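You operate a simulated robot arm through the tools that you are given. There is no shell and no other tool. Be economical: measure what you need, move in short steps, check, and stop when the job is done.

Carry out the task below with a simulated robot arm. There is one attempt and no reset: what you move stays moved.

TASK
Brush the caked coat off the disc in the disc drawer.
Fine: the tower is locked off, leave it so; brush back on the gate panel shelf, drawer shut.

It is judged by the outcome, as a careful person would: the job done as asked, and still so three seconds after it is handed in. It fails if anything else is knocked over, pushed out of place, dropped, spilled or broken.

THE ROBOT
A 7-joint arm with a two-finger parallel gripper, fixed in place. Base frame: the origin is at the foot of the arm, x ahead of it, y to its left, z up. Readings come in mm, degrees, newtons and seconds.
With the tool pointing down near the work surface it reaches from about 340 to 740 mm from the base axis. Its first joint turns from -115.0 to 115.0 degrees. Payload 3.91 kg.
Tool frame: the origin (TCP) lies between the finger pads and is the grasp point; the fingertips stand 30 mm ahead of it; z points along the fingers, y is the line along which they close. Largest opening 110 mm; finger width 20, thickness 10; the body of the gripper, 48 by 112 mm, starts 55 mm behind the TCP.
Orientation is that of the tool frame in the base frame, as a unit quaternion [w, x, y, z]. With the fingers straight down and closing along the base's y, the tool's x points along the base's -x, its y along +y and its z along -z.

THE INTERFACE
- The arm moves only by the tool send_rows. Its argument "deltas" is text: rows parted by semicolons, each of 7 numbers parted by spaces: the turn, a rotation vector about the base's x, y, z in degrees, then the shift along the base's x, y, z in mm, then the gripper command, from -1 (fully open) to 1 (shut), values between in proportion. In form: ax ay az x y z gripper; .... A call has 1 to 20 rows; each row shifts and turns the commanded pose from where the row before left it. Rows are played at 5 a second. More than 50 mm and 8.6 degrees between two rows, or a gripper value outside its range, and nothing of the call is played. Where a pose cannot be reached the arm comes as near as it can. A force on the tool above 40 N (or 10 N above the force at the start of the call, whichever is more), or a blocked arm, ends the call early, and 0.2 s more pass. Each finger travels about 108 mm/s and halts on what it meets, pressing with about 45 N; the grip force reading is that of the motor and also rises with nothing between the fingers. The clock runs only during rows and for 0.2 s after the last one: add rows that do not move to give the fingers time. It gives the time, the measured TCP pose, the force on the tool (base axes), the opening and the grip force at its end, in the units of the frame above (readings bear some noise).
- Cameras (640 x 400 px; columns grow to the right, rows downward): "scene" is fixed at [400.2, 499.5, 1763.3]; the picture's right is [-0.99, -0.12, 0.00], its down [-0.05, 0.45, -0.89] and it looks along [0.10, -0.89, -0.45] (base axes); focal length 342 px, centre (320, 200). "wrist" rides on the gripper at [-36, 0, -57] in the tool frame; the picture's right is [0.00, -1.00, 0.00], its down [0.97, 0.00, -0.24] and it looks along [0.24, 0.00, 0.97] (tool axes); focal length 218 px, centre (320, 200). There is no depth. A picture from a camera that has moved, and an enlarged one, comes with that camera's place and axes in the base frame and with its lens.
- capture(camera): a new picture of that camera. The clock stands still meanwhile.
- lift_body(by): slides the trunk up (or, below 0, down) by that many mm; the arm rides with it, the base frame stays. It gives what a move gives, with no picture.
- enlarge(camera, box): a new picture of the part [left, top, right, bottom] of that camera's present view, enlarged. The clock stands still meanwhile.
- sign_off(): hands the job in; it is judged then, once.

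Go step by step. Nothing tells you positions but the pictures and the camera data: compare them with the known pose of the tool, close in by small moves and look again before you grip or let go. The budget is 120 turns and 84 pictures, counting those below and the enlarged ones. Unless the task says otherwise, let go and move clear before handing in, and close with one line.

The tools are called after "Call:" by a JSON object that holds its "op" and its "data". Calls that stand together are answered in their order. send_rows: Moves the arm, as the interface text tells. Its arguments: {"type":"object","properties":{"deltas":{"type":"string"}},"required":["deltas"]} The other tools are called the same way: lift_body (by) slides the trunk up or down; capture (camera) takes a picture; enlarge (camera, box) takes an enlarged picture of a part of a camera's view; sign_off () hands the job in.

At the start:

```text
time: 0.0
position: [231.9, -370.5, 1446.9]
tool_rot: [-0.001, 0.0, 1.0, 0.0]
ft_force: [-0.5, -0.8, 0.2]
width: 110.1
grip_force: 0.2
trunk travel left (down, up): [-925.0, 65.0]
```

scene: 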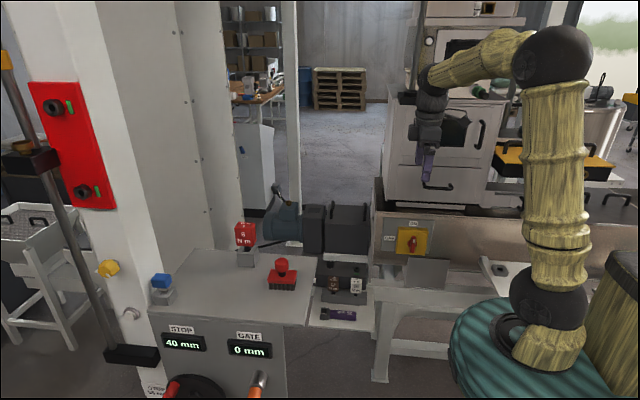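
wrist: 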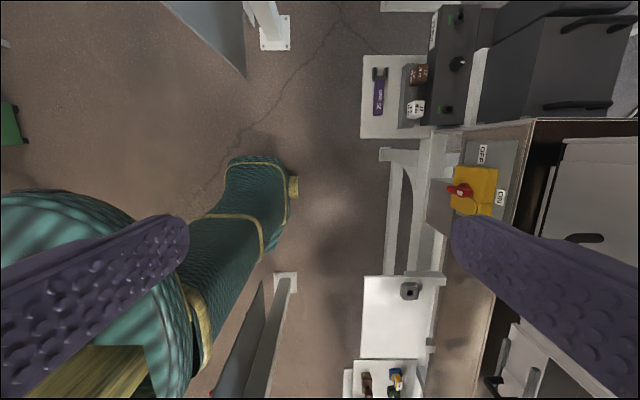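

I see a gate panel shelf with small items near image centre and a machine with drawers behind the gripper. I'll enlarge these first.

Call:
{"op": "enlarge", "data": {"camera": "scene", "box": [220, 200, 400, 330]}}

Call:
{"op": "enlarge", "data": {"camera": "scene", "box": [360, 0, 640, 300]}}

Call:
{"op": "enlarge", "data": {"camera": "wrist", "box": [340, 0, 640, 200]}}

Call:
{"op": "enlarge", "data": {"camera": "wrist", "box": [340, 200, 640, 400]}}

Call:
{"op": "enlarge", "data": {"camera": "scene", "box": [0, 200, 320, 400]}}

```text
3.08 times, centred on (310, 265) of scene
camera zoom: at [400.2, 499.5, 1763.3], right [-0.99, -0.12, 0.0], down [-0.05, 0.45, -0.89], along [0.1, -0.89, -0.45], focal length 1053 px, centre (351, 0)
```

zoom: 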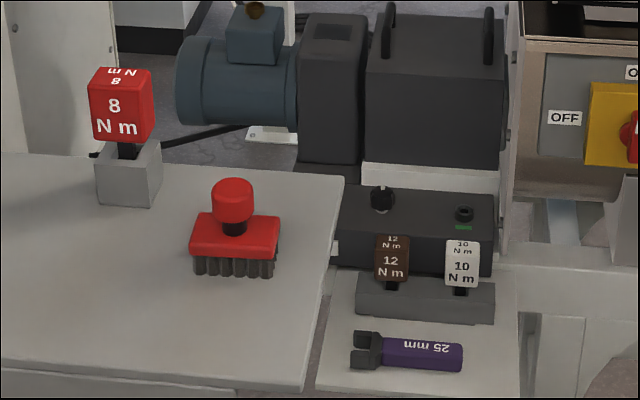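

```text
1.33 times, centred on (500, 150) of scene
camera zoom: at [400.2, 499.5, 1763.3], right [-0.99, -0.12, 0.0], down [-0.05, 0.45, -0.89], along [0.1, -0.89, -0.45], focal length 456 px, centre (80, 267)
```

zoom: 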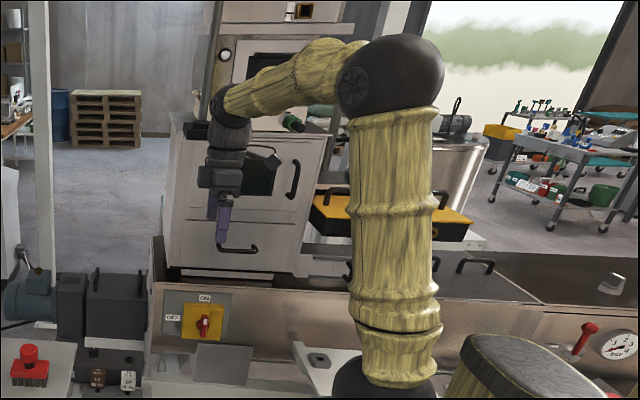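

```text
2.00 times, centred on (490, 100) of wrist
camera zoom: at [266.7, -370.1, 1504.1], right [0.0, -1.0, 0.0], down [-0.97, 0.0, 0.24], along [-0.24, 0.0, -0.97], focal length 436 px, centre (-20, 400)
```

zoom: 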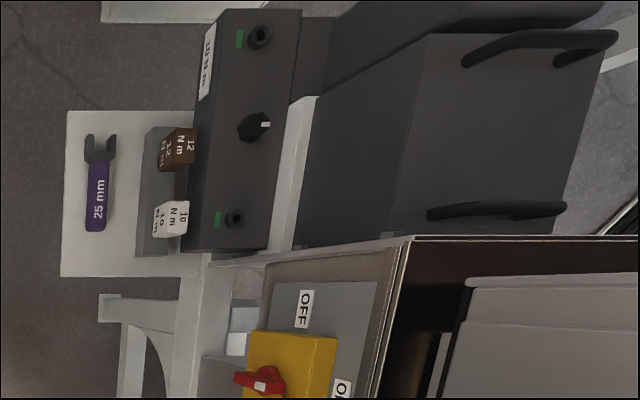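

```text
2.00 times, centred on (490, 300) of wrist
camera zoom: at [266.7, -370.1, 1504.1], right [0.0, -1.0, 0.0], down [-0.97, 0.0, 0.24], along [-0.24, 0.0, -0.97], focal length 436 px, centre (-20, 0)
```

zoom: 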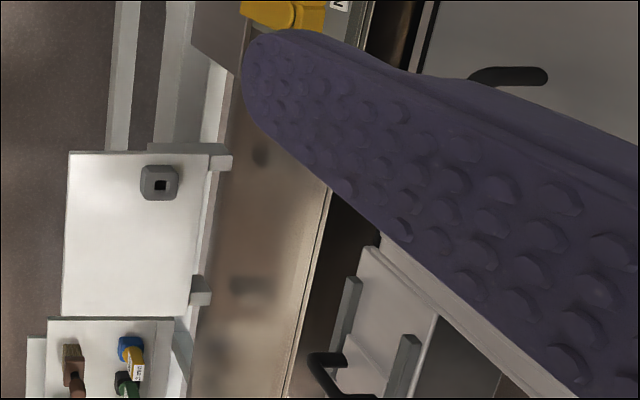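

```text
2.00 times, centred on (160, 300) of scene
camera zoom: at [400.2, 499.5, 1763.3], right [-0.99, -0.12, 0.0], down [-0.05, 0.45, -0.89], along [0.1, -0.89, -0.45], focal length 684 px, centre (640, 0)
```

zoom: 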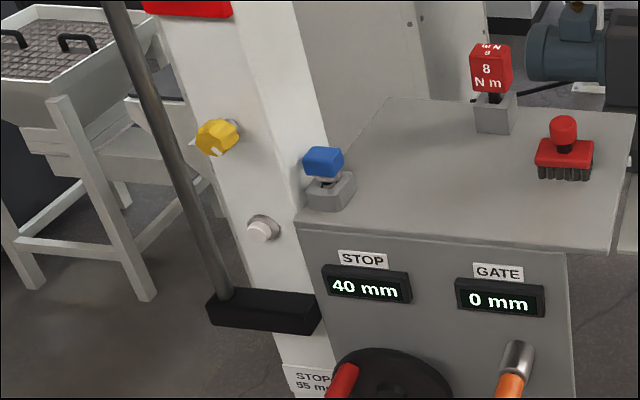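

The red brush stands on the gate cabinet's top at about (570, -173). I don't know yet which drawer is the disc drawer, so I'll tilt the wrist to look toward the machine at -y.

Call:
{"op": "send_rows", "data": {"deltas": "-8 0 0 0 10 10 -1;-8 0 0 0 10 10 -1;-8 0 0 0 10 10 -1;-8 0 0 0 10 10 -1;-8 0 0 0 10 10 -1;-8 0 0 0 10 10 -1"}}

Call:
{"op": "capture", "data": {"camera": "wrist"}}

Call:
{"op": "capture", "data": {"camera": "scene"}}

```text
time: 1.4
position: [231.0, -307.2, 1506.7]
tool_rot: [0.0, -0.001, 0.913, -0.408]
ft_force: [-0.2, -1.4, -0.2]
width: 109.8
grip_force: 0.0
trunk travel left (down, up): [-925.0, 65.0]
```

```text
76 pictures are left
camera wrist: at [266.2, -266.5, 1545.4], right [0.0, -0.67, 0.75], down [-0.97, 0.18, 0.16], along [-0.24, -0.72, -0.65], focal length 218 px, centre (320, 200)
```

wrist: 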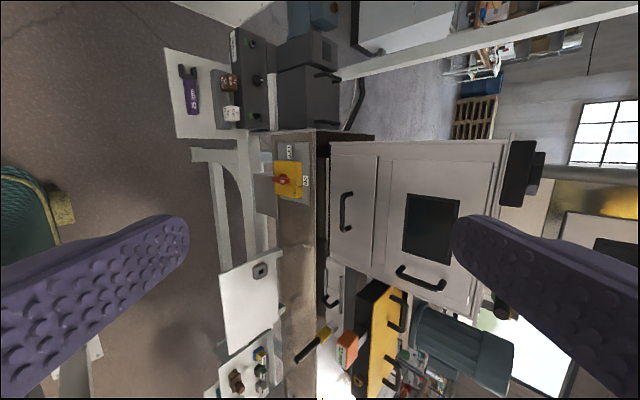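

```text
75 pictures are left
```

scene: 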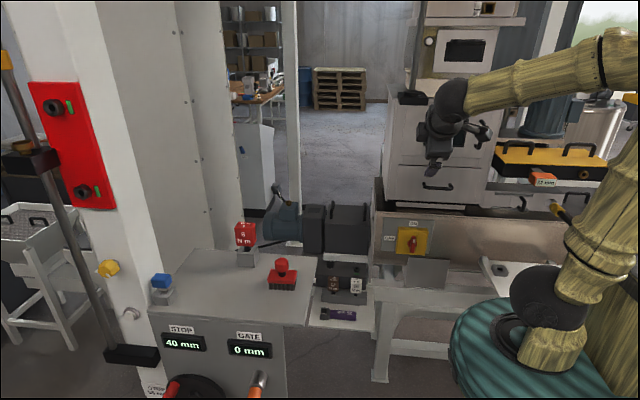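

The grey machine has a lower panel with a handle and an upper door with a window. I'll look closer.

Call:
{"op": "enlarge", "data": {"camera": "wrist", "box": [250, 110, 540, 330]}}

Call:
{"op": "enlarge", "data": {"camera": "scene", "box": [360, 60, 640, 300]}}

Call:
{"op": "enlarge", "data": {"camera": "wrist", "box": [180, 240, 480, 400]}}

```text
1.82 times, centred on (395, 220) of wrist
camera zoom: at [266.2, -266.5, 1545.4], right [0.0, -0.67, 0.75], down [-0.97, 0.18, 0.16], along [-0.24, -0.72, -0.65], focal length 397 px, centre (184, 164)
```

zoom: 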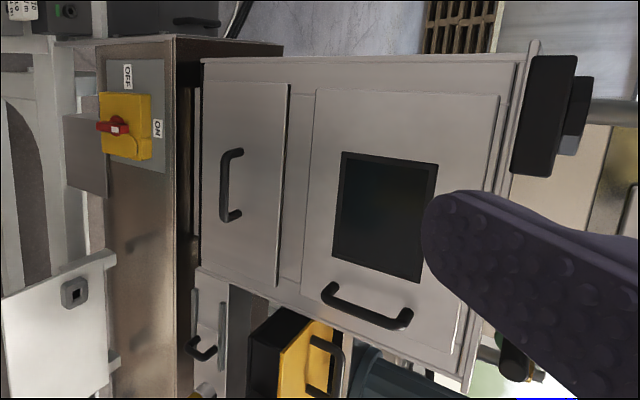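

```text
1.67 times, centred on (500, 180) of scene
camera zoom: at [400.2, 499.5, 1763.3], right [-0.99, -0.12, 0.0], down [-0.05, 0.45, -0.89], along [0.1, -0.89, -0.45], focal length 570 px, centre (20, 233)
```

zoom: 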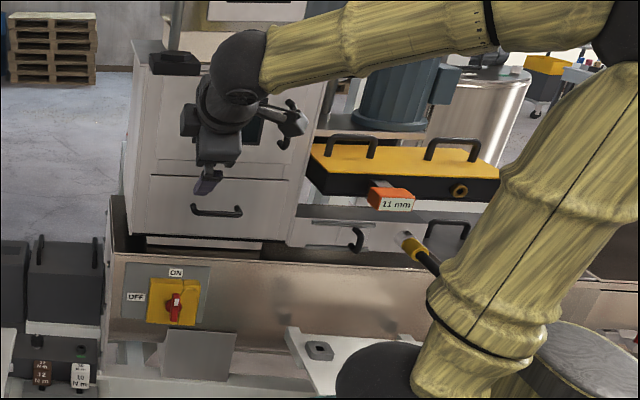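

```text
2.13 times, centred on (330, 320) of wrist
camera zoom: at [266.2, -266.5, 1545.4], right [0.0, -0.67, 0.75], down [-0.97, 0.18, 0.16], along [-0.24, -0.72, -0.65], focal length 466 px, centre (299, -56)
```

zoom: 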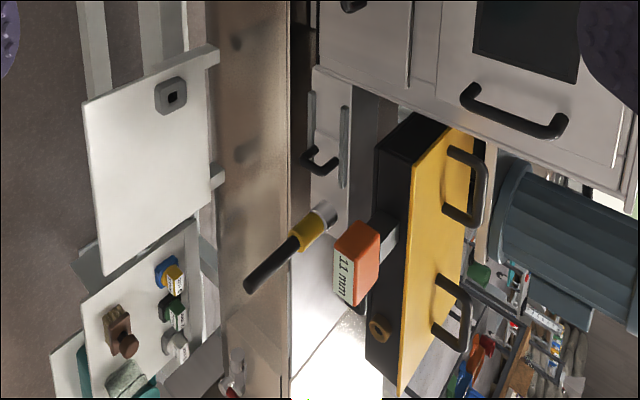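

There's another tray with a small brush toward -x, so I'll survey more. I'll pan toward -x and -y first.

Call:
{"op": "send_rows", "data": {"deltas": "0 0 -8 0 0 10 -1;0 0 -8 0 0 10 -1;0 0 -8 0 0 10 -1;0 0 -8 0 0 10 -1;0 0 -8 0 0 0 -1;0 0 -8 0 0 0 -1"}}

Call:
{"op": "capture", "data": {"camera": "wrist"}}

```text
time: 2.8
position: [232.9, -310.4, 1547.3]
tool_rot: [-0.168, 0.372, 0.834, -0.372]
ft_force: [0.6, 0.2, 0.0]
width: 110.0
grip_force: 0.1
trunk travel left (down, up): [-925.0, 65.0]
```

```text
71 pictures are left
camera wrist: at [287.2, -309.5, 1584.9], right [-0.5, -0.45, 0.74], down [-0.52, 0.84, 0.16], along [-0.7, -0.3, -0.65], focal length 218 px, centre (320, 200)
```

wrist: 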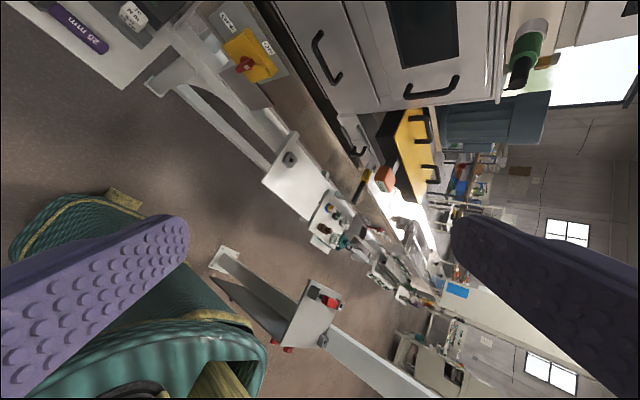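

A long trough runs along -y. Next I'll turn to look toward +x over the gate cabinet.

Call:
{"op": "send_rows", "data": {"deltas": "0 0 8 0 0 0 -1;0 0 8 0 0 0 -1;0 0 8 0 0 0 -1;0 0 8 0 0 0 -1;0 0 8 0 0 0 -1;0 0 8 0 0 0 -1;0 0 8 0 0 0 -1;0 0 8 0 0 0 -1;0 0 8 0 0 0 -1;0 0 8 0 0 0 -1;0 0 8 0 0 0 -1;0 0 8 0 0 0 -1;0 0 8 0 0 0 -1;0 0 8 0 0 0 -1;0 0 8 0 0 0 -1;0 0 8 0 0 0 -1;0 0 8 0 0 0 -1"}}

Call:
{"op": "capture", "data": {"camera": "wrist"}}

Call:
{"op": "capture", "data": {"camera": "scene"}}

```text
time: 6.4
position: [240.4, -349.1, 1523.8]
tool_rot: [0.283, -0.634, 0.657, -0.292]
ft_force: [-1.0, -0.7, -0.3]
width: 109.8
grip_force: 0.0
out of reach, approached as far as the arm can: row 7, 8
trunk travel left (down, up): [-925.0, 65.0]
```

```text
70 pictures are left
camera wrist: at [198.3, -314.2, 1561.5], right [0.67, -0.03, 0.74], down [-0.21, -0.96, 0.16], along [0.71, -0.26, -0.65], focal length 218 px, centre (320, 200)
```

wrist: 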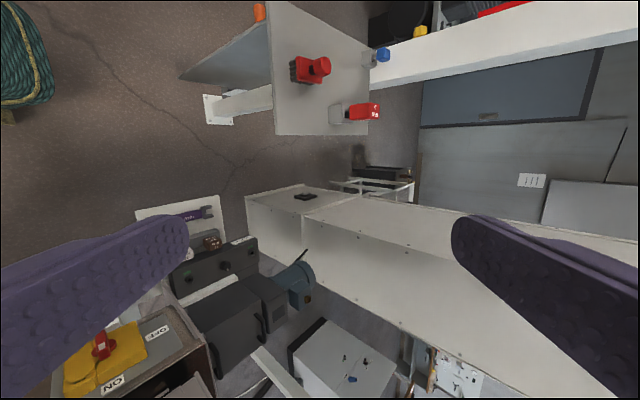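

```text
69 pictures are left
```

scene: 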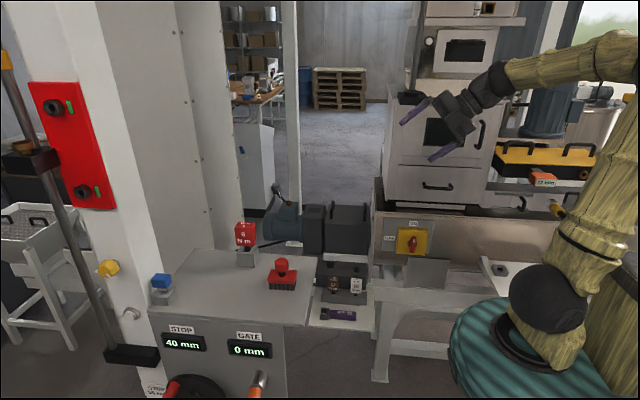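

I'll look toward +y too before deciding.

Call:
{"op": "send_rows", "data": {"deltas": "0 0 8 0 20 0 -1;0 0 8 0 20 0 -1;0 0 8 10 20 0 -1;0 0 8 10 20 0 -1;0 0 8 10 20 0 -1;0 0 8 10 20 0 -1;0 0 8 10 20 0 -1;0 0 8 10 20 0 -1;0 0 8 10 20 0 -1"}}

Call:
{"op": "capture", "data": {"camera": "wrist"}}

```text
time: 8.4
position: [405.6, -104.3, 1665.4]
tool_rot: [-0.4, 0.9, -0.159, 0.069]
ft_force: [0.1, -0.8, 0.0]
width: 109.8
grip_force: 0.2
out of reach, approached as far as the arm can: row 1, 2, 3, 4, 5, 6, 7, 8, 9
trunk travel left (down, up): [-925.0, 65.0]
```

```text
68 pictures are left
camera wrist: at [356.6, -133.0, 1704.3], right [0.23, 0.63, 0.74], down [0.85, -0.5, 0.16], along [0.47, 0.59, -0.65], focal length 218 px, centre (320, 200)
```

wrist: 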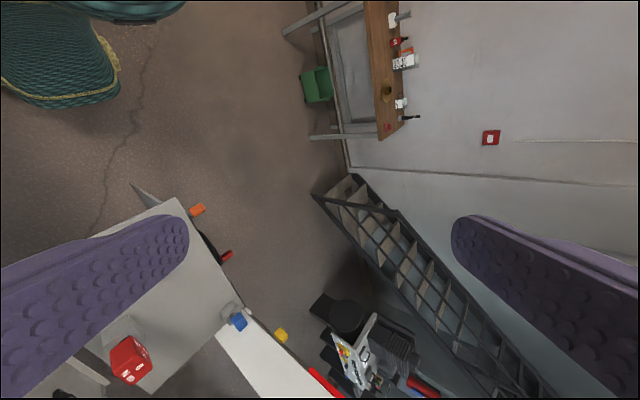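

Nothing drawer-like on this side. The best candidate is the tower's lower front with a horizontal handle, triangulated at about (100, -713, 1231). I'll move back to inspect it.

Call:
{"op": "send_rows", "data": {"deltas": "0 0 -8 -12 -14 -8 -1;0 0 -8 -12 -14 -8 -1;0 0 -8 -12 -14 -8 -1;0 0 -8 -12 -14 -8 -1;0 0 -8 -12 -14 -8 -1;0 0 -8 -12 -14 -8 -1;0 0 -8 -12 -14 -8 -1;0 0 -8 -12 -14 -8 -1;0 0 -8 -12 -14 -8 -1;0 0 -8 -12 -14 -8 -1;0 0 -8 -12 -14 -8 -1;0 0 -8 -12 -14 -8 -1;0 0 -8 -12 -14 -8 -1;0 0 -8 -12 -14 -8 -1;0 0 -8 -12 -14 -8 -1;0 0 -8 -12 -14 -8 -1;0 0 -8 -12 -14 -8 -1;0 0 -8 -12 -14 -8 -1;0 0 -8 -12 -14 -8 -1;0 0 -8 -12 -14 -8 -1"}}

Call:
{"op": "capture", "data": {"camera": "wrist"}}

```text
time: 12.6
position: [174.4, -403.9, 1494.7]
tool_rot: [0.0, 0.0, 0.913, -0.407]
ft_force: [-0.5, -0.5, -0.5]
width: 110.1
grip_force: 0.1
out of reach, approached as far as the arm can: row 11, 12
trunk travel left (down, up): [-925.0, 65.0]
```

```text
67 pictures are left
camera wrist: at [209.5, -362.9, 1532.8], right [0.0, -0.67, 0.74], down [-0.97, 0.18, 0.16], along [-0.24, -0.72, -0.65], focal length 218 px, centre (320, 200)
```

wrist: 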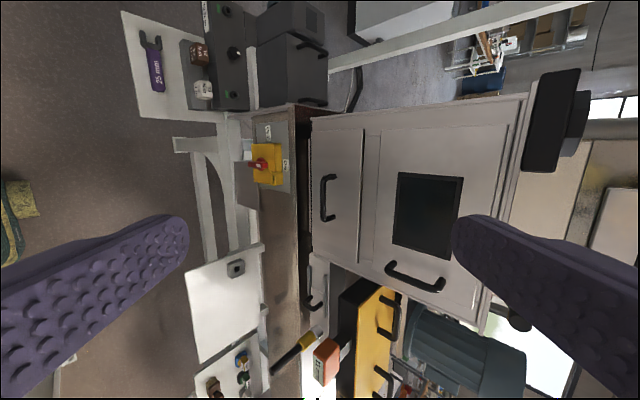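

Call:
{"op": "enlarge", "data": {"camera": "wrist", "box": [220, 100, 400, 215]}}

Call:
{"op": "enlarge", "data": {"camera": "wrist", "box": [240, 230, 400, 400]}}

```text
3.48 times, centred on (310, 158) of wrist
camera zoom: at [209.5, -362.9, 1532.8], right [0.0, -0.67, 0.74], down [-0.97, 0.18, 0.16], along [-0.24, -0.72, -0.65], focal length 759 px, centre (355, 348)
```

zoom: 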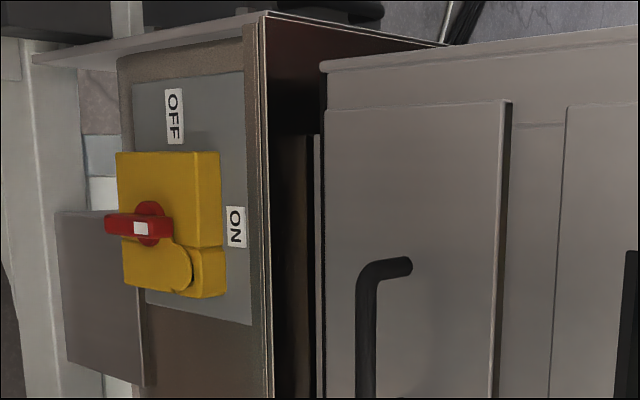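

```text
2.35 times, centred on (320, 315) of wrist
camera zoom: at [209.5, -362.9, 1532.8], right [0.0, -0.67, 0.74], down [-0.97, 0.18, 0.16], along [-0.24, -0.72, -0.65], focal length 514 px, centre (320, -71)
```

zoom: 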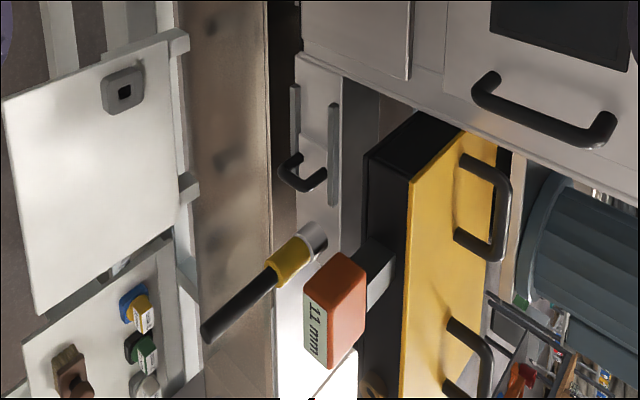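

Call:
{"op": "enlarge", "data": {"camera": "scene", "box": [370, 200, 460, 270]}}

Call:
{"op": "enlarge", "data": {"camera": "scene", "box": [370, 0, 570, 130]}}

Call:
{"op": "enlarge", "data": {"camera": "scene", "box": [370, 90, 570, 220]}}

Call:
{"op": "enlarge", "data": {"camera": "scene", "box": [0, 60, 160, 220]}}

```text
5.71 times, centred on (415, 235) of scene
camera zoom: at [400.2, 499.5, 1763.3], right [-0.99, -0.12, 0.0], down [-0.05, 0.45, -0.89], along [0.1, -0.89, -0.45], focal length 1955 px, centre (-223, 0)
```

zoom: 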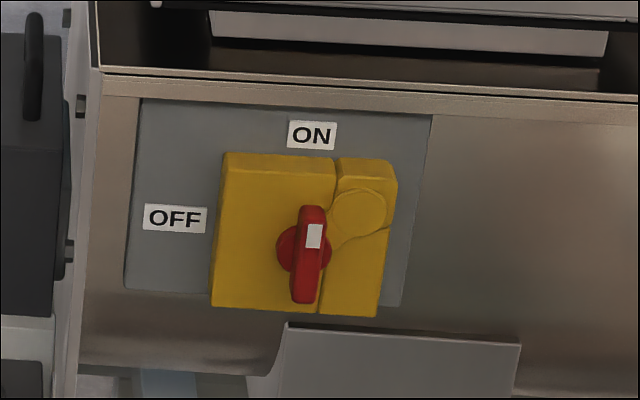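

```text
3.08 times, centred on (470, 65) of scene
camera zoom: at [400.2, 499.5, 1763.3], right [-0.99, -0.12, 0.0], down [-0.05, 0.45, -0.89], along [0.1, -0.89, -0.45], focal length 1053 px, centre (-142, 615)
```

zoom: 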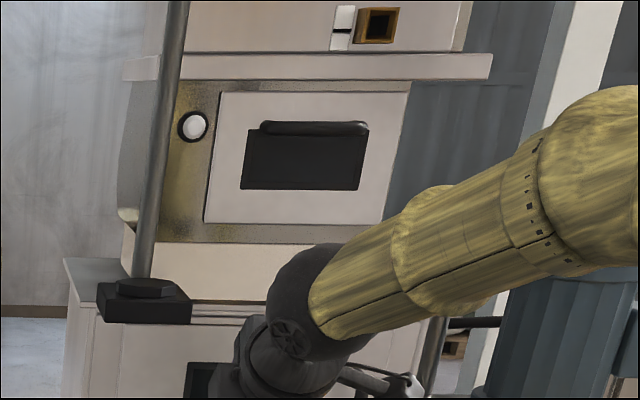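

```text
3.08 times, centred on (470, 155) of scene
camera zoom: at [400.2, 499.5, 1763.3], right [-0.99, -0.12, 0.0], down [-0.05, 0.45, -0.89], along [0.1, -0.89, -0.45], focal length 1053 px, centre (-142, 338)
```

zoom: 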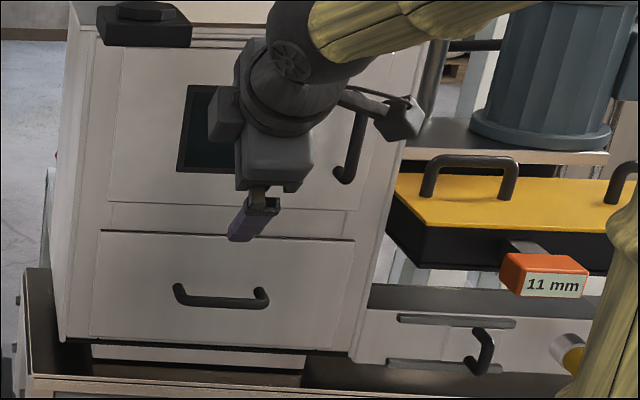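

```text
2.50 times, centred on (80, 140) of scene
camera zoom: at [400.2, 499.5, 1763.3], right [-0.99, -0.12, 0.0], down [-0.05, 0.45, -0.89], along [0.1, -0.89, -0.45], focal length 855 px, centre (920, 350)
```

zoom: 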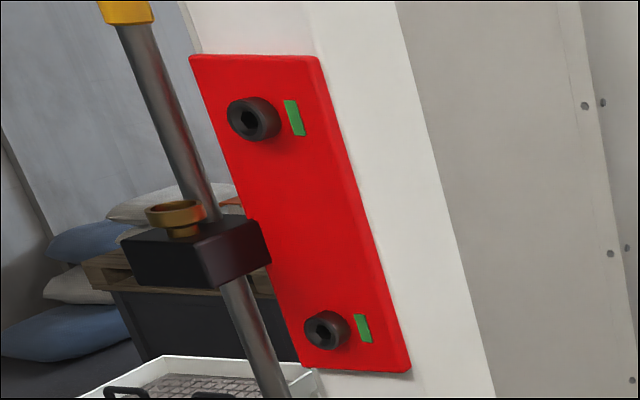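

The isolator on the trough points to ON, so I need to find out which unit it belongs to and what the tower is. I'll tilt up to view the upper machine.

Call:
{"op": "send_rows", "data": {"deltas": "-8 0 0 0 12 0 -1;-8 0 0 0 12 0 -1;-8 0 0 0 12 0 -1;-8 0 0 0 12 0 -1;-8 0 0 0 12 0 -1;-8 0 0 0 12 0 -1;-8 0 0 0 12 0 -1"}}

Call:
{"op": "capture", "data": {"camera": "wrist"}}

```text
time: 14.2
position: [200.6, -374.7, 1539.2]
tool_rot: [0.016, -0.016, -0.656, 0.755]
ft_force: [0.5, -0.3, 0.2]
width: 110.1
grip_force: 0.0
out of reach, approached as far as the arm can: row 2, 3, 5, 6, 7
trunk travel left (down, up): [-925.0, 65.0]
```

```text
60 pictures are left
camera wrist: at [238.6, -320.0, 1529.1], right [0.01, 0.14, 0.99], down [-0.96, 0.28, -0.03], along [-0.28, -0.95, 0.14], focal length 218 px, centre (320, 200)
```

wrist: 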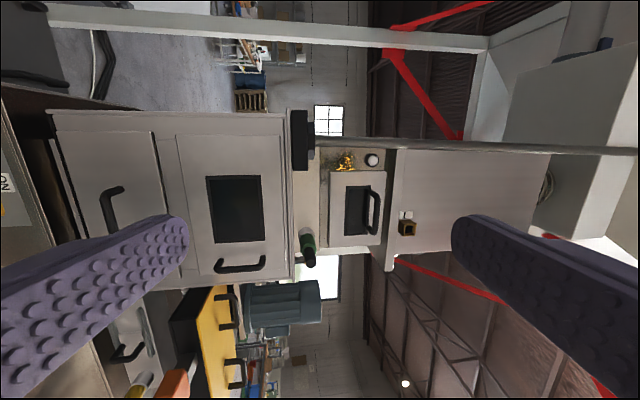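

Call:
{"op": "enlarge", "data": {"camera": "wrist", "box": [270, 100, 470, 290]}}

```text
2.11 times, centred on (370, 195) of wrist
camera zoom: at [238.6, -320.0, 1529.1], right [0.01, 0.14, 0.99], down [-0.96, 0.28, -0.03], along [-0.28, -0.95, 0.14], focal length 460 px, centre (215, 210)
```

zoom: 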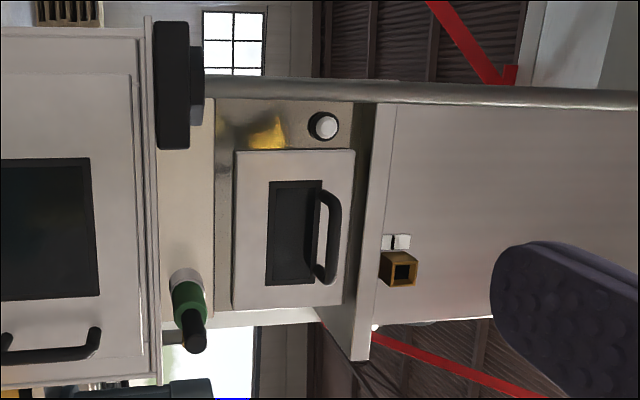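

I'll line the gripper up horizontally facing -y with the fingers closing vertically, and close in on the lower drawer handle, leaving the isolator alone.

Call:
{"op": "send_rows", "data": {"deltas": "4 0 1.2 -10 0 -31 -1;4 0 1.2 -10 0 -31 -1;0 0 0 -10 -10 -31 -1;0 0 0 -10 -20 -31 -1;0 0 0 -10 -20 -31 -1;0 0 0 -10 -20 -31 -1;0 0 0 -10 -20 -31 -1;0 0 0 -10 -20 -31 -1;0 0 0 -10 -20 -31 -1;0 0 0 -10 -20 -29 -1;0 0 0 0 0 0 -1"}}

Call:
{"op": "capture", "data": {"camera": "wrist"}}

Call:
{"op": "capture", "data": {"camera": "scene"}}

```text
time: 16.6
position: [127.4, -555.7, 1256.1]
tool_rot: [0.002, 0.002, -0.707, 0.707]
ft_force: [1.1, -0.1, 0.0]
width: 109.6
grip_force: 0.0
out of reach, approached as far as the arm can: row 1, 2, 3
trunk travel left (down, up): [-925.0, 65.0]
```

```text
58 pictures are left
camera wrist: at [162.4, -498.4, 1255.4], right [0.0, 0.0, 1.0], down [-0.97, 0.24, 0.0], along [-0.24, -0.97, 0.0], focal length 218 px, centre (320, 200)
```

wrist: 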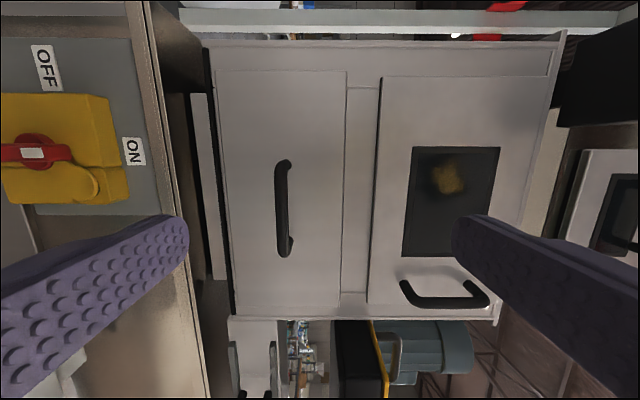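

```text
57 pictures are left
```

scene: 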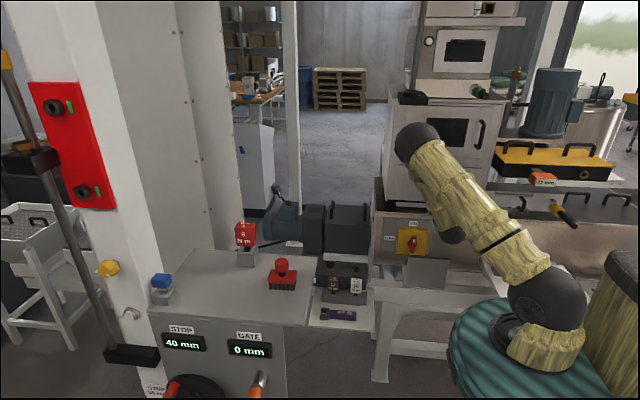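

Call:
{"op": "send_rows", "data": {"deltas": "0 0 0 -7 -15 -10 -1;0 0 0 -7 -15 -10 -1;0 0 0 -6 -15 -10 -1;0 0 0 -6 -15 -8 -1;0 0 0 0 0 0 -1"}}

Call:
{"op": "capture", "data": {"camera": "wrist"}}

```text
time: 17.8
position: [98.2, -615.6, 1218.3]
tool_rot: [0.002, 0.0, -0.706, 0.708]
ft_force: [-0.4, -0.7, 0.8]
width: 110.1
grip_force: 0.0
trunk travel left (down, up): [-925.0, 65.0]
```

```text
56 pictures are left
camera wrist: at [133.5, -559.8, 1217.1], right [0.0, 0.0, 1.0], down [-0.97, 0.24, 0.0], along [-0.24, -0.97, 0.0], focal length 218 px, centre (320, 200)
```

wrist: 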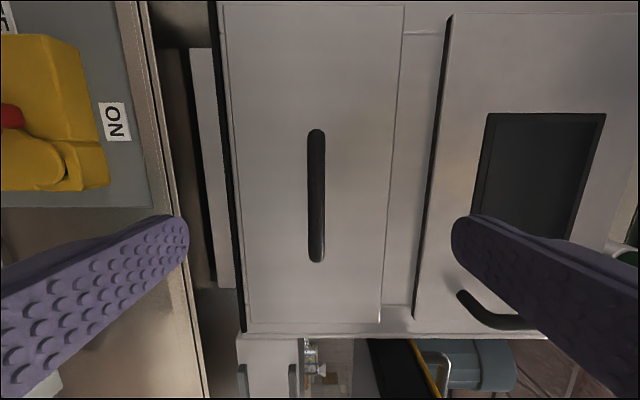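

The handle bar is at about (93, -732, 1214). I'll advance further before gripping.

Call:
{"op": "send_rows", "data": {"deltas": "0 0 0 -2 -15 -1 -1;0 0 0 -2 -15 -1 -1;0 0 0 -1 -15 -1 -1;0 0 0 0 -15 -1 -1;0 0 0 0 -12 0 -1;0 0 0 0 0 0 -1"}}

Call:
{"op": "capture", "data": {"camera": "wrist"}}

```text
time: 19.2
position: [93.2, -687.2, 1214.8]
tool_rot: [0.002, 0.0, -0.706, 0.708]
ft_force: [0.4, 0.0, -0.4]
width: 109.8
grip_force: 0.1
trunk travel left (down, up): [-925.0, 65.0]
```

```text
55 pictures are left
camera wrist: at [128.7, -631.7, 1213.9], right [0.0, 0.0, 1.0], down [-0.97, 0.24, 0.0], along [-0.24, -0.97, 0.0], focal length 218 px, centre (320, 200)
```

wrist: 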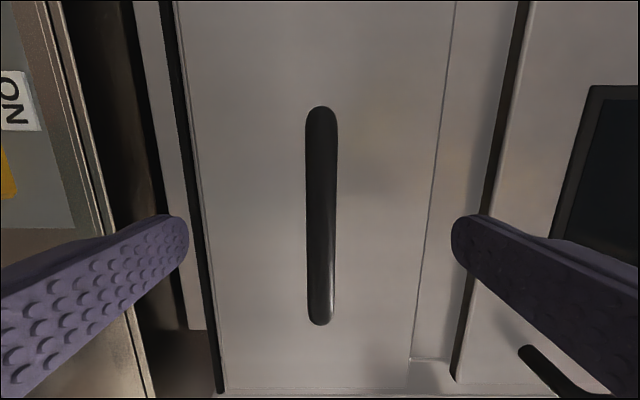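

Call:
{"op": "send_rows", "data": {"deltas": "0 0 0 0 -10 0 -1;0 0 0 0 -10 0 -1;0 0 0 0 -8 0 -1;0 0 0 0 -5 0 -1;0 0 0 0 0 0 -1"}}

Call:
{"op": "send_rows", "data": {"deltas": "0 0 0 0 0 0 1;0 0 0 0 0 0 1;0 0 0 0 0 0 1;0 0 0 0 0 0 1;0 0 0 0 0 0 1"}}

Call:
{"op": "capture", "data": {"camera": "wrist"}}

```text
time: 20.4
position: [93.3, -721.5, 1214.0]
tool_rot: [0.003, 0.0, -0.707, 0.707]
ft_force: [0.4, 0.2, -0.2]
width: 109.9
grip_force: 0.0
trunk travel left (down, up): [-925.0, 65.0]
```

```text
time: 21.6
position: [91.7, -721.0, 1215.0]
tool_rot: [0.002, 0.0, -0.707, 0.707]
ft_force: [0.4, -2.6, 4.2]
width: 13.8
grip_force: 44.9
trunk travel left (down, up): [-925.0, 65.0]
```

```text
54 pictures are left
camera wrist: at [128.7, -664.8, 1214.5], right [0.0, 0.0, 1.0], down [-0.97, 0.24, 0.0], along [-0.24, -0.97, 0.0], focal length 218 px, centre (320, 200)
```

wrist: 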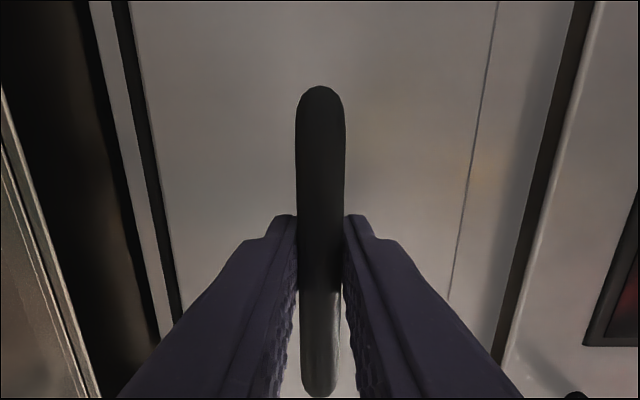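

The bar is gripped at 13.8 mm. I'll pull the drawer toward +y in short steps.

Call:
{"op": "send_rows", "data": {"deltas": "0 0 0 0 8 0 1;0 0 0 0 8 0 1;0 0 0 0 8 0 1;0 0 0 0 8 0 1;0 0 0 0 8 0 1;0 0 0 0 0 0 1"}}

Call:
{"op": "capture", "data": {"camera": "scene"}}

Call:
{"op": "capture", "data": {"camera": "wrist"}}

```text
time: 23.0
position: [94.0, -680.3, 1215.3]
tool_rot: [0.001, -0.001, -0.705, 0.709]
ft_force: [0.8, -0.7, 11.2]
width: 13.6
grip_force: 45.0
trunk travel left (down, up): [-925.0, 65.0]
```

```text
53 pictures are left
```

scene: 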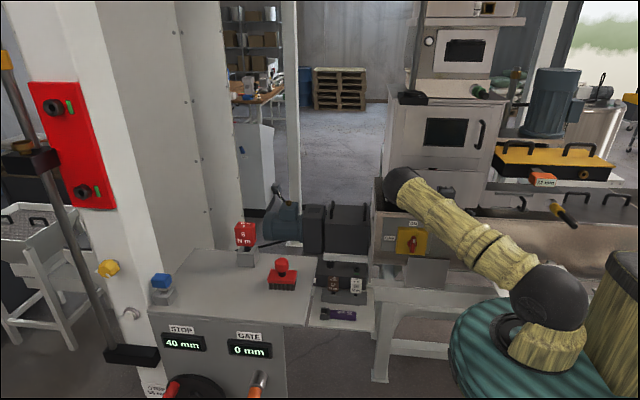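

```text
52 pictures are left
camera wrist: at [128.7, -623.6, 1214.4], right [0.0, 0.0, 1.0], down [-0.97, 0.24, 0.0], along [-0.24, -0.97, 0.0], focal length 218 px, centre (320, 200)
```

wrist: 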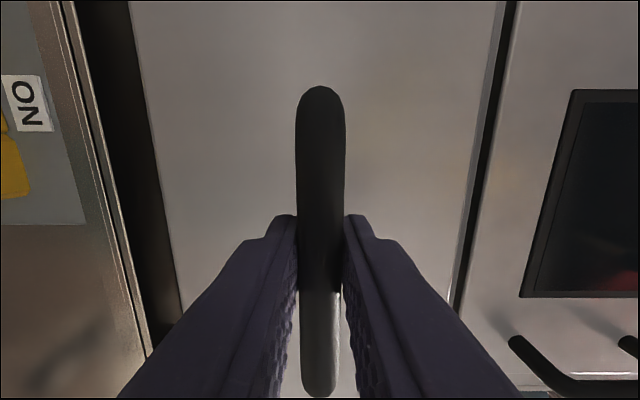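

The drawer slides. I'll keep pulling.

Call:
{"op": "send_rows", "data": {"deltas": "0 0 0 0 10 0 1;0 0 0 0 10 0 1;0 0 0 0 10 0 1;0 0 0 0 10 0 1;0 0 0 0 10 0 1;0 0 0 0 10 0 1;0 0 0 0 10 0 1;0 0 0 0 10 0 1;0 0 0 0 10 0 1;0 0 0 0 10 0 1;0 0 0 0 0 0 1"}}

Call:
{"op": "capture", "data": {"camera": "scene"}}

```text
time: 25.4
position: [93.1, -578.4, 1215.0]
tool_rot: [0.002, 0.001, -0.706, 0.708]
ft_force: [5.1, 0.2, 15.3]
width: 13.7
grip_force: 45.2
trunk travel left (down, up): [-925.0, 65.0]
```

```text
51 pictures are left
```

scene: 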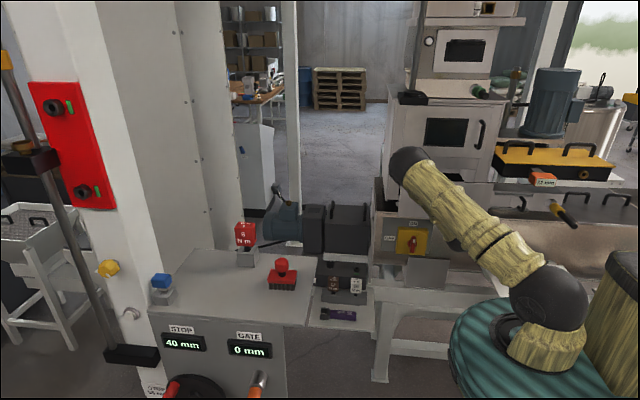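

Call:
{"op": "send_rows", "data": {"deltas": "0 0 0 0 10 0 1;0 0 0 0 10 0 1;0 0 0 0 10 0 1;0 0 0 0 10 0 1;0 0 0 0 10 0 1;0 0 0 0 10 0 1;0 0 0 0 10 0 1;0 0 0 0 10 0 1;0 0 0 0 0 0 1"}}

Call:
{"op": "enlarge", "data": {"camera": "scene", "box": [360, 80, 560, 280]}}

```text
time: 27.4
position: [93.8, -499.8, 1215.0]
tool_rot: [0.002, 0.0, -0.706, 0.708]
ft_force: [2.8, -0.8, 23.2]
width: 13.7
grip_force: 44.7
trunk travel left (down, up): [-925.0, 65.0]
```

```text
2.00 times, centred on (460, 180) of scene
camera zoom: at [400.2, 499.5, 1763.3], right [-0.99, -0.12, 0.0], down [-0.05, 0.45, -0.89], along [0.1, -0.89, -0.45], focal length 684 px, centre (40, 240)
```

zoom: 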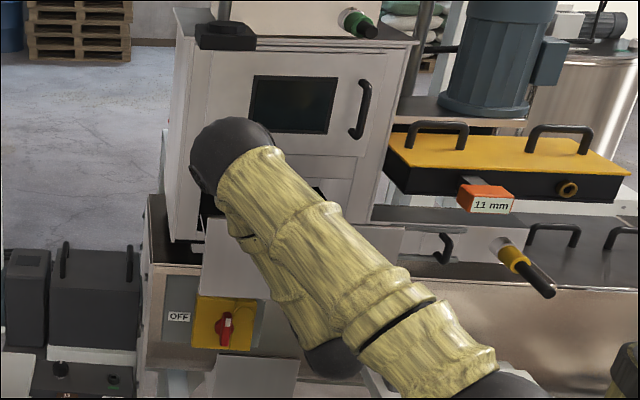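

Drawer is out about 220 mm. I'll release, back off, rise and look down into it.

Call:
{"op": "send_rows", "data": {"deltas": "0 0 0 0 0 0 0.6;0 0 0 0 0 0 0.4;0 0 0 0 0 0 0.2;0 0 0 0 0 0 0;0 0 0 0 10 0 0;0 0 0 0 10 0 0;0 0 0 0 10 0 0;0 0 0 0 10 0 0;0 0 0 0 10 0 0;0 0 0 0 0 0 0"}}

Call:
{"op": "capture", "data": {"camera": "wrist"}}

```text
time: 29.6
position: [93.9, -453.7, 1212.0]
tool_rot: [0.003, 0.0, -0.706, 0.708]
ft_force: [0.0, 0.2, -0.5]
width: 55.0
grip_force: 0.1
out of reach, approached as far as the arm can: row 9
trunk travel left (down, up): [-925.0, 65.0]
```

```text
49 pictures are left
camera wrist: at [128.8, -398.2, 1211.4], right [0.0, 0.0, 1.0], down [-0.97, 0.24, 0.0], along [-0.24, -0.97, 0.0], focal length 218 px, centre (320, 200)
```

wrist: 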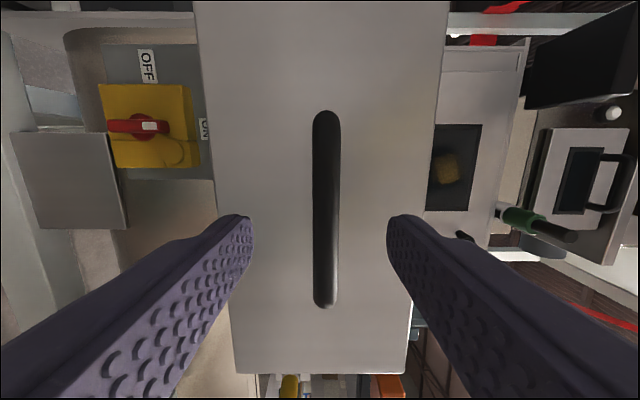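

Call:
{"op": "send_rows", "data": {"deltas": "0 0 0 0 0 25 0;0 0 0 0 0 25 0;0 0 0 0 0 25 0;0 0 0 0 0 25 0;0 0 0 0 0 25 0;0 0 0 0 0 25 0;0 0 0 0 0 25 0;8 0 0 0 0 15 0;8 0 0 0 0 10 0;8 0 0 0 0 10 0;8 0 0 0 0 0 0;8 0 0 0 0 0 0;8 0 0 0 0 0 0;8 0 0 0 0 0 0;0 0 0 0 0 0 0"}}

Call:
{"op": "capture", "data": {"camera": "wrist"}}

```text
time: 32.8
position: [96.9, -475.6, 1265.8]
tool_rot: [0.003, 0.0, -0.706, 0.708]
ft_force: [0.2, 0.4, 0.0]
width: 55.2
grip_force: 0.0
out of reach, approached as far as the arm can: row 1, 2, 3, 4, 5, 6, 7, 8, 9, 10, 11, 12, 13, 14
trunk travel left (down, up): [-925.0, 65.0]
```

```text
48 pictures are left
camera wrist: at [131.6, -419.1, 1265.5], right [0.0, 0.0, 1.0], down [-0.97, 0.24, 0.0], along [-0.24, -0.97, 0.0], focal length 218 px, centre (320, 200)
```

wrist: 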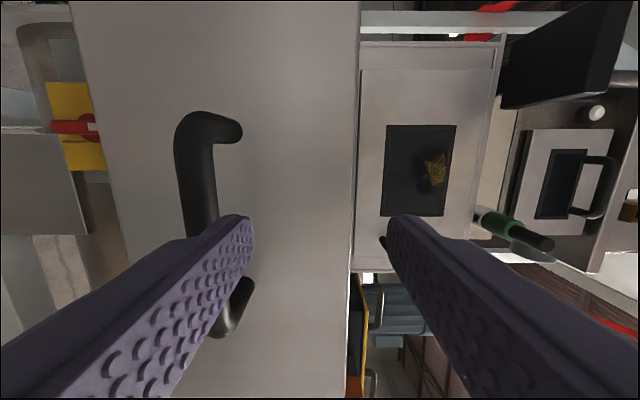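

The arm is at a limit in this pose and clear of contact. I'll raise the trunk, then tilt down.

Call:
{"op": "lift_body", "data": {"by": 60}}

Call:
{"op": "send_rows", "data": {"deltas": "8 0 0 0 0 0 0;8 0 0 0 0 0 0;8 0 0 0 0 0 0;8 0 0 0 0 0 0;8 0 0 0 0 0 0;0 0 0 0 0 0 0"}}

Call:
{"op": "capture", "data": {"camera": "wrist"}}

```text
time: 33.8
position: [96.0, -474.5, 1326.1]
tool_rot: [0.003, 0.0, -0.706, 0.708]
ft_force: [0.6, -0.4, -0.5]
width: 54.8
grip_force: 0.1
trunk travel left (down, up): [-985.0, 5.0]
```

```text
time: 35.2
position: [95.9, -475.4, 1325.9]
tool_rot: [0.003, 0.0, -0.707, 0.708]
ft_force: [-0.3, -0.1, -0.1]
width: 54.9
grip_force: 0.2
out of reach, approached as far as the arm can: row 1, 2, 3, 4, 5
trunk travel left (down, up): [-985.0, 5.0]
```

```text
47 pictures are left
camera wrist: at [131.6, -419.1, 1325.5], right [0.0, 0.0, 1.0], down [-0.97, 0.24, 0.0], along [-0.24, -0.97, 0.0], focal length 218 px, centre (320, 200)
```

wrist: 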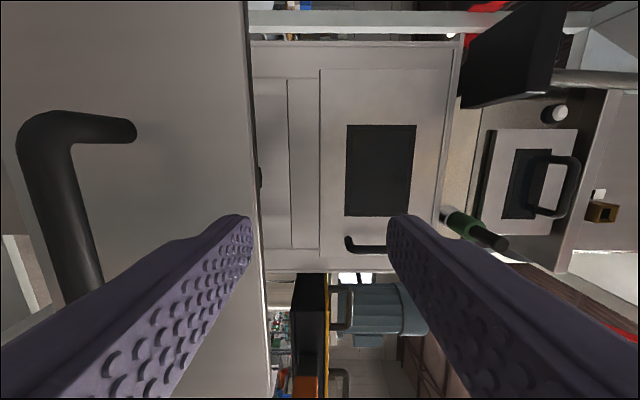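

Call:
{"op": "send_rows", "data": {"deltas": "0 0 0 20 0 0 0;0 0 0 20 0 0 0;0 0 0 20 0 0 0;0 0 0 20 0 0 0;0 0 0 20 0 0 0;0 0 0 20 0 0 0;0 0 0 20 0 0 0;0 0 0 20 0 10 0;0 0 0 20 0 10 0;4 0 0 10 0 10 0;4 0 0 10 0 10 0;4 0 0 0 0 10 0;4 0 0 0 0 10 0;4 0 0 0 0 10 0;4 0 0 0 0 10 0;0 0 0 0 0 0 0"}}

Call:
{"op": "capture", "data": {"camera": "wrist"}}

```text
time: 38.6
position: [296.5, -475.1, 1405.2]
tool_rot: [-0.002, 0.0, 0.838, -0.545]
ft_force: [0.1, -0.6, 0.0]
width: 55.1
grip_force: 0.1
trunk travel left (down, up): [-985.0, 5.0]
```

```text
46 pictures are left
camera wrist: at [332.4, -424.2, 1428.7], right [0.0, -0.41, 0.91], down [-0.97, 0.22, 0.1], along [-0.24, -0.89, -0.39], focal length 218 px, centre (320, 200)
```

wrist: 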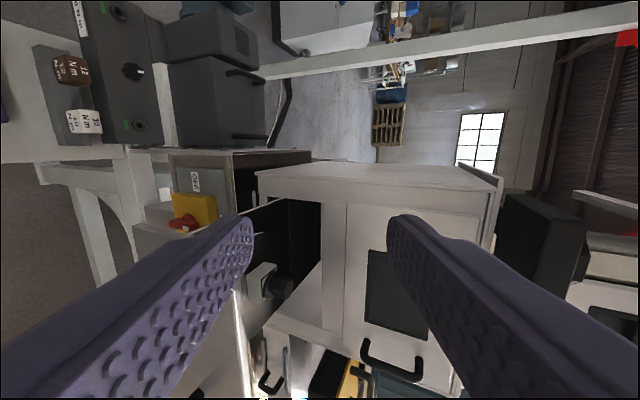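

I can see the drawer's interior edge. I'll rise and tilt down over it.

Call:
{"op": "send_rows", "data": {"deltas": "6 0 0 -10 0 10 0;6 0 0 -10 0 10 0;6 0 0 -15 0 10 0;6 0 0 -15 0 10 0;6 0 0 -15 0 10 0;6 0 0 -15 0 5 0;6 0 0 -15 0 5 0;0 0 0 -15 0 0 0;0 0 0 -15 0 0 0;0 0 0 -15 0 0 0;0 0 0 0 0 0 0"}}

Call:
{"op": "capture", "data": {"camera": "wrist"}}

```text
time: 41.0
position: [157.3, -474.9, 1465.8]
tool_rot: [-0.001, 0.0, 0.978, -0.209]
ft_force: [0.4, 0.9, -0.5]
width: 55.1
grip_force: 0.1
trunk travel left (down, up): [-985.0, 5.0]
```

```text
45 pictures are left
camera wrist: at [191.7, -453.0, 1518.0], right [0.0, -0.91, 0.41], down [-0.97, 0.1, 0.22], along [-0.24, -0.4, -0.89], focal length 218 px, centre (320, 200)
```

wrist: 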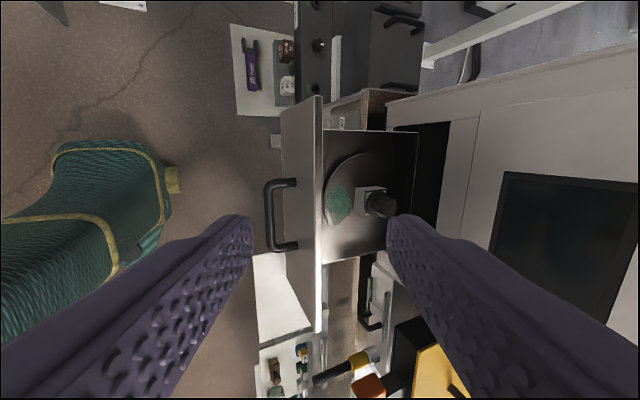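

Call:
{"op": "enlarge", "data": {"camera": "wrist", "box": [260, 90, 450, 280]}}

Call:
{"op": "enlarge", "data": {"camera": "scene", "box": [360, 100, 560, 280]}}

```text
2.11 times, centred on (355, 185) of wrist
camera zoom: at [191.7, -453.0, 1518.0], right [0.0, -0.91, 0.41], down [-0.97, 0.1, 0.22], along [-0.24, -0.4, -0.89], focal length 460 px, centre (246, 232)
```

zoom: 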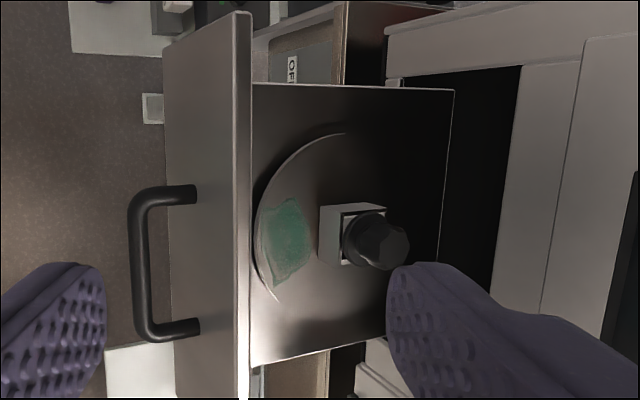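

```text
2.22 times, centred on (460, 190) of scene
camera zoom: at [400.2, 499.5, 1763.3], right [-0.99, -0.12, 0.0], down [-0.05, 0.45, -0.89], along [0.1, -0.89, -0.45], focal length 760 px, centre (9, 222)
```

zoom: 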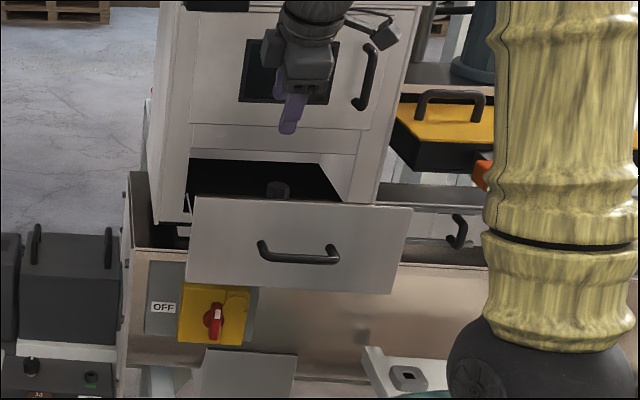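

The disc lies flat in the tray, with a teal caked patch on its front side and a hub with a knob. I'll go directly overhead for a measured look.

Call:
{"op": "send_rows", "data": {"deltas": "6 0 0 -6 -15 0 0;6 0 0 -6 -15 0 0;6 0 0 -6 -15 0 0;6 0 0 -6 -15 0 0;0 0 0 -6 -15 0 0;0 0 0 -6 -15 0 0;0 0 0 -6 0 0 0;0 0 0 -6 0 0 0;0 0 0 0 0 0 0"}}

Call:
{"op": "capture", "data": {"camera": "wrist"}}

```text
time: 43.0
position: [108.9, -564.1, 1466.1]
tool_rot: [-0.002, -0.002, 1.0, -0.001]
ft_force: [0.2, 0.1, 0.7]
width: 54.8
grip_force: 0.0
trunk travel left (down, up): [-985.0, 5.0]
```

```text
42 pictures are left
camera wrist: at [143.7, -565.8, 1522.9], right [0.0, -1.0, 0.0], down [-0.97, 0.0, 0.24], along [-0.24, 0.0, -0.97], focal length 218 px, centre (320, 200)
```

wrist: 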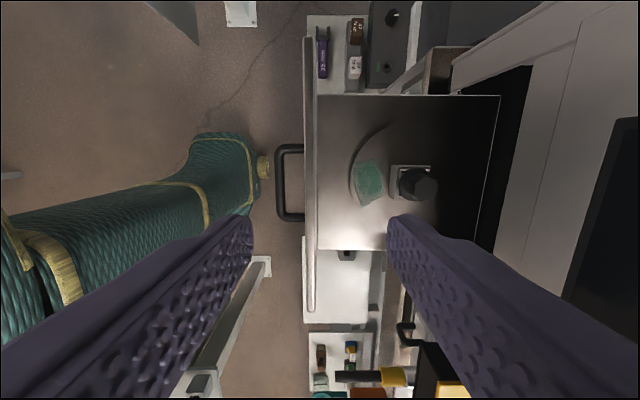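

Call:
{"op": "enlarge", "data": {"camera": "wrist", "box": [280, 80, 520, 260]}}

```text
2.22 times, centred on (400, 170) of wrist
camera zoom: at [143.7, -565.8, 1522.9], right [0.0, -1.0, 0.0], down [-0.97, 0.0, 0.24], along [-0.24, 0.0, -0.97], focal length 485 px, centre (142, 267)
```

zoom: 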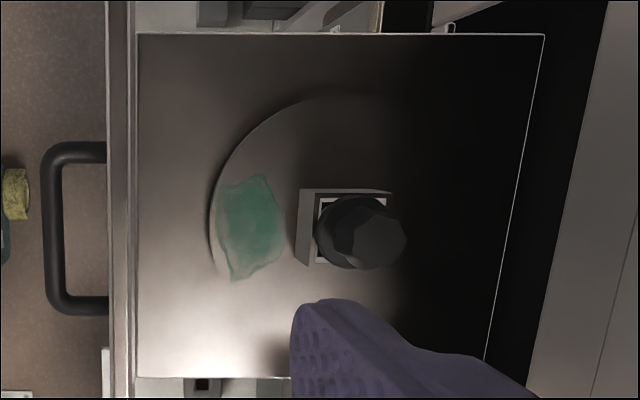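

The patch is about (86, -646, 1172), roughly 80 × 56 mm, in front of the hub at (92, -704). Next I'll fetch the red brush, moving above it for a look.

Call:
{"op": "send_rows", "data": {"deltas": "0 0 0 25 20 -2 -1;0 0 0 25 20 -2 -1;0 0 0 25 20 -2 -1;0 0 0 25 20 -2 -1;0 0 0 25 20 -2 -1;0 0 0 25 20 -2 -1;0 0 0 25 20 -2 -1;0 0 0 25 20 -2 -1;0 0 0 25 20 -2 -1;0 0 0 25 20 -2 -1;0 0 0 25 20 -2 -1;0 0 0 25 20 -2 -1;0 0 0 25 20 -2 -1;0 0 0 25 20 -2 -1;0 0 0 25 20 -2 -1;0 0 0 25 20 -2 -1;0 0 0 25 20 -2 -1;0 0 0 15 20 -2 -1;0 0 0 0 20 -2 -1;0 0 0 0 0 0 -1"}}

Call:
{"op": "capture", "data": {"camera": "wrist"}}

```text
time: 47.2
position: [548.7, -185.1, 1427.8]
tool_rot: [-0.003, -0.001, 1.0, -0.001]
ft_force: [0.3, -0.6, 0.6]
width: 110.1
grip_force: 0.1
trunk travel left (down, up): [-985.0, 5.0]
```

```text
40 pictures are left
camera wrist: at [584.3, -185.9, 1483.3], right [0.0, -1.0, 0.0], down [-0.97, 0.0, 0.24], along [-0.24, 0.0, -0.97], focal length 218 px, centre (320, 200)
```

wrist: 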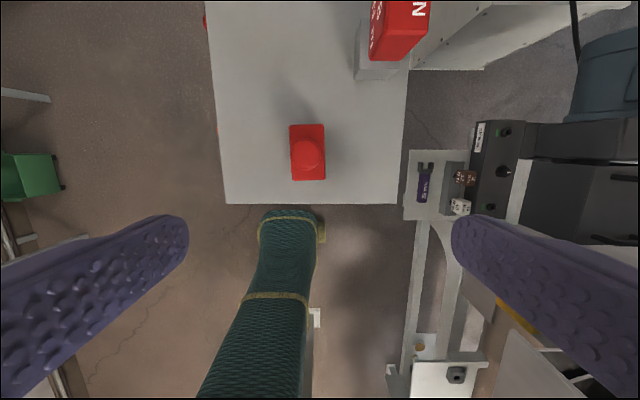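

The brush is at about (574, -172), 72 mm long along x and 47 mm wide. I'll centre over it and descend partway.

Call:
{"op": "send_rows", "data": {"deltas": "0 0 0 8 4 -18 -1;0 0 0 8 4 -18 -1;0 0 0 8 4 -18 -1;0 0 0 1 1 -18 -1;0 0 0 0 0 -18 -1;0 0 0 0 0 -18 -1;0 0 0 0 0 -10 -1;0 0 0 0 0 0 -1"}}

Call:
{"op": "capture", "data": {"camera": "wrist"}}

Call:
{"op": "enlarge", "data": {"camera": "scene", "box": [220, 180, 380, 320]}}

```text
time: 49.0
position: [573.6, -172.9, 1309.8]
tool_rot: [-0.002, -0.001, 1.0, -0.001]
ft_force: [-0.6, -0.6, 0.4]
width: 110.2
grip_force: 0.1
trunk travel left (down, up): [-985.0, 5.0]
```

```text
39 pictures are left
camera wrist: at [608.9, -172.7, 1366.2], right [0.0, -1.0, 0.0], down [-0.97, 0.0, 0.24], along [-0.24, 0.0, -0.97], focal length 218 px, centre (320, 200)
```

wrist: 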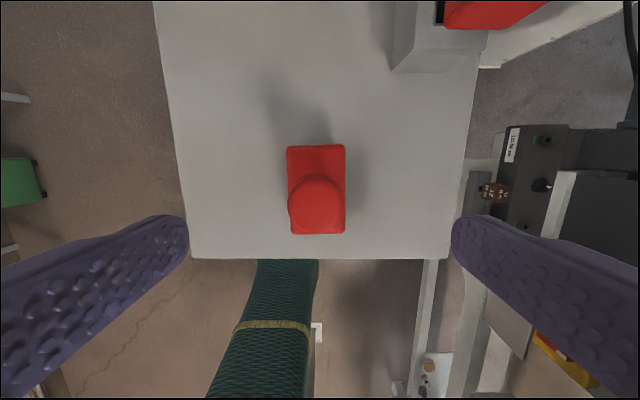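

```text
2.86 times, centred on (300, 250) of scene
camera zoom: at [400.2, 499.5, 1763.3], right [-0.99, -0.12, 0.0], down [-0.05, 0.45, -0.89], along [0.1, -0.89, -0.45], focal length 978 px, centre (377, 57)
```

zoom: 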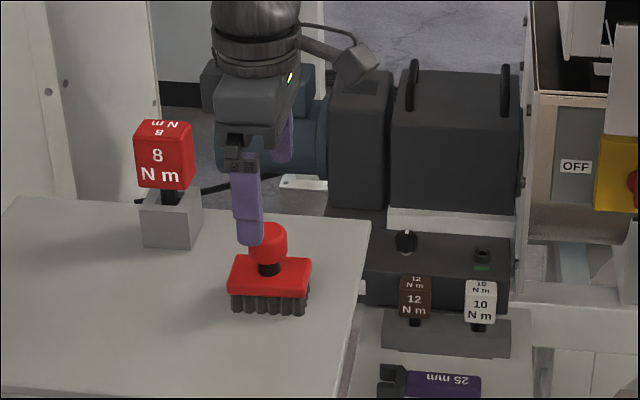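

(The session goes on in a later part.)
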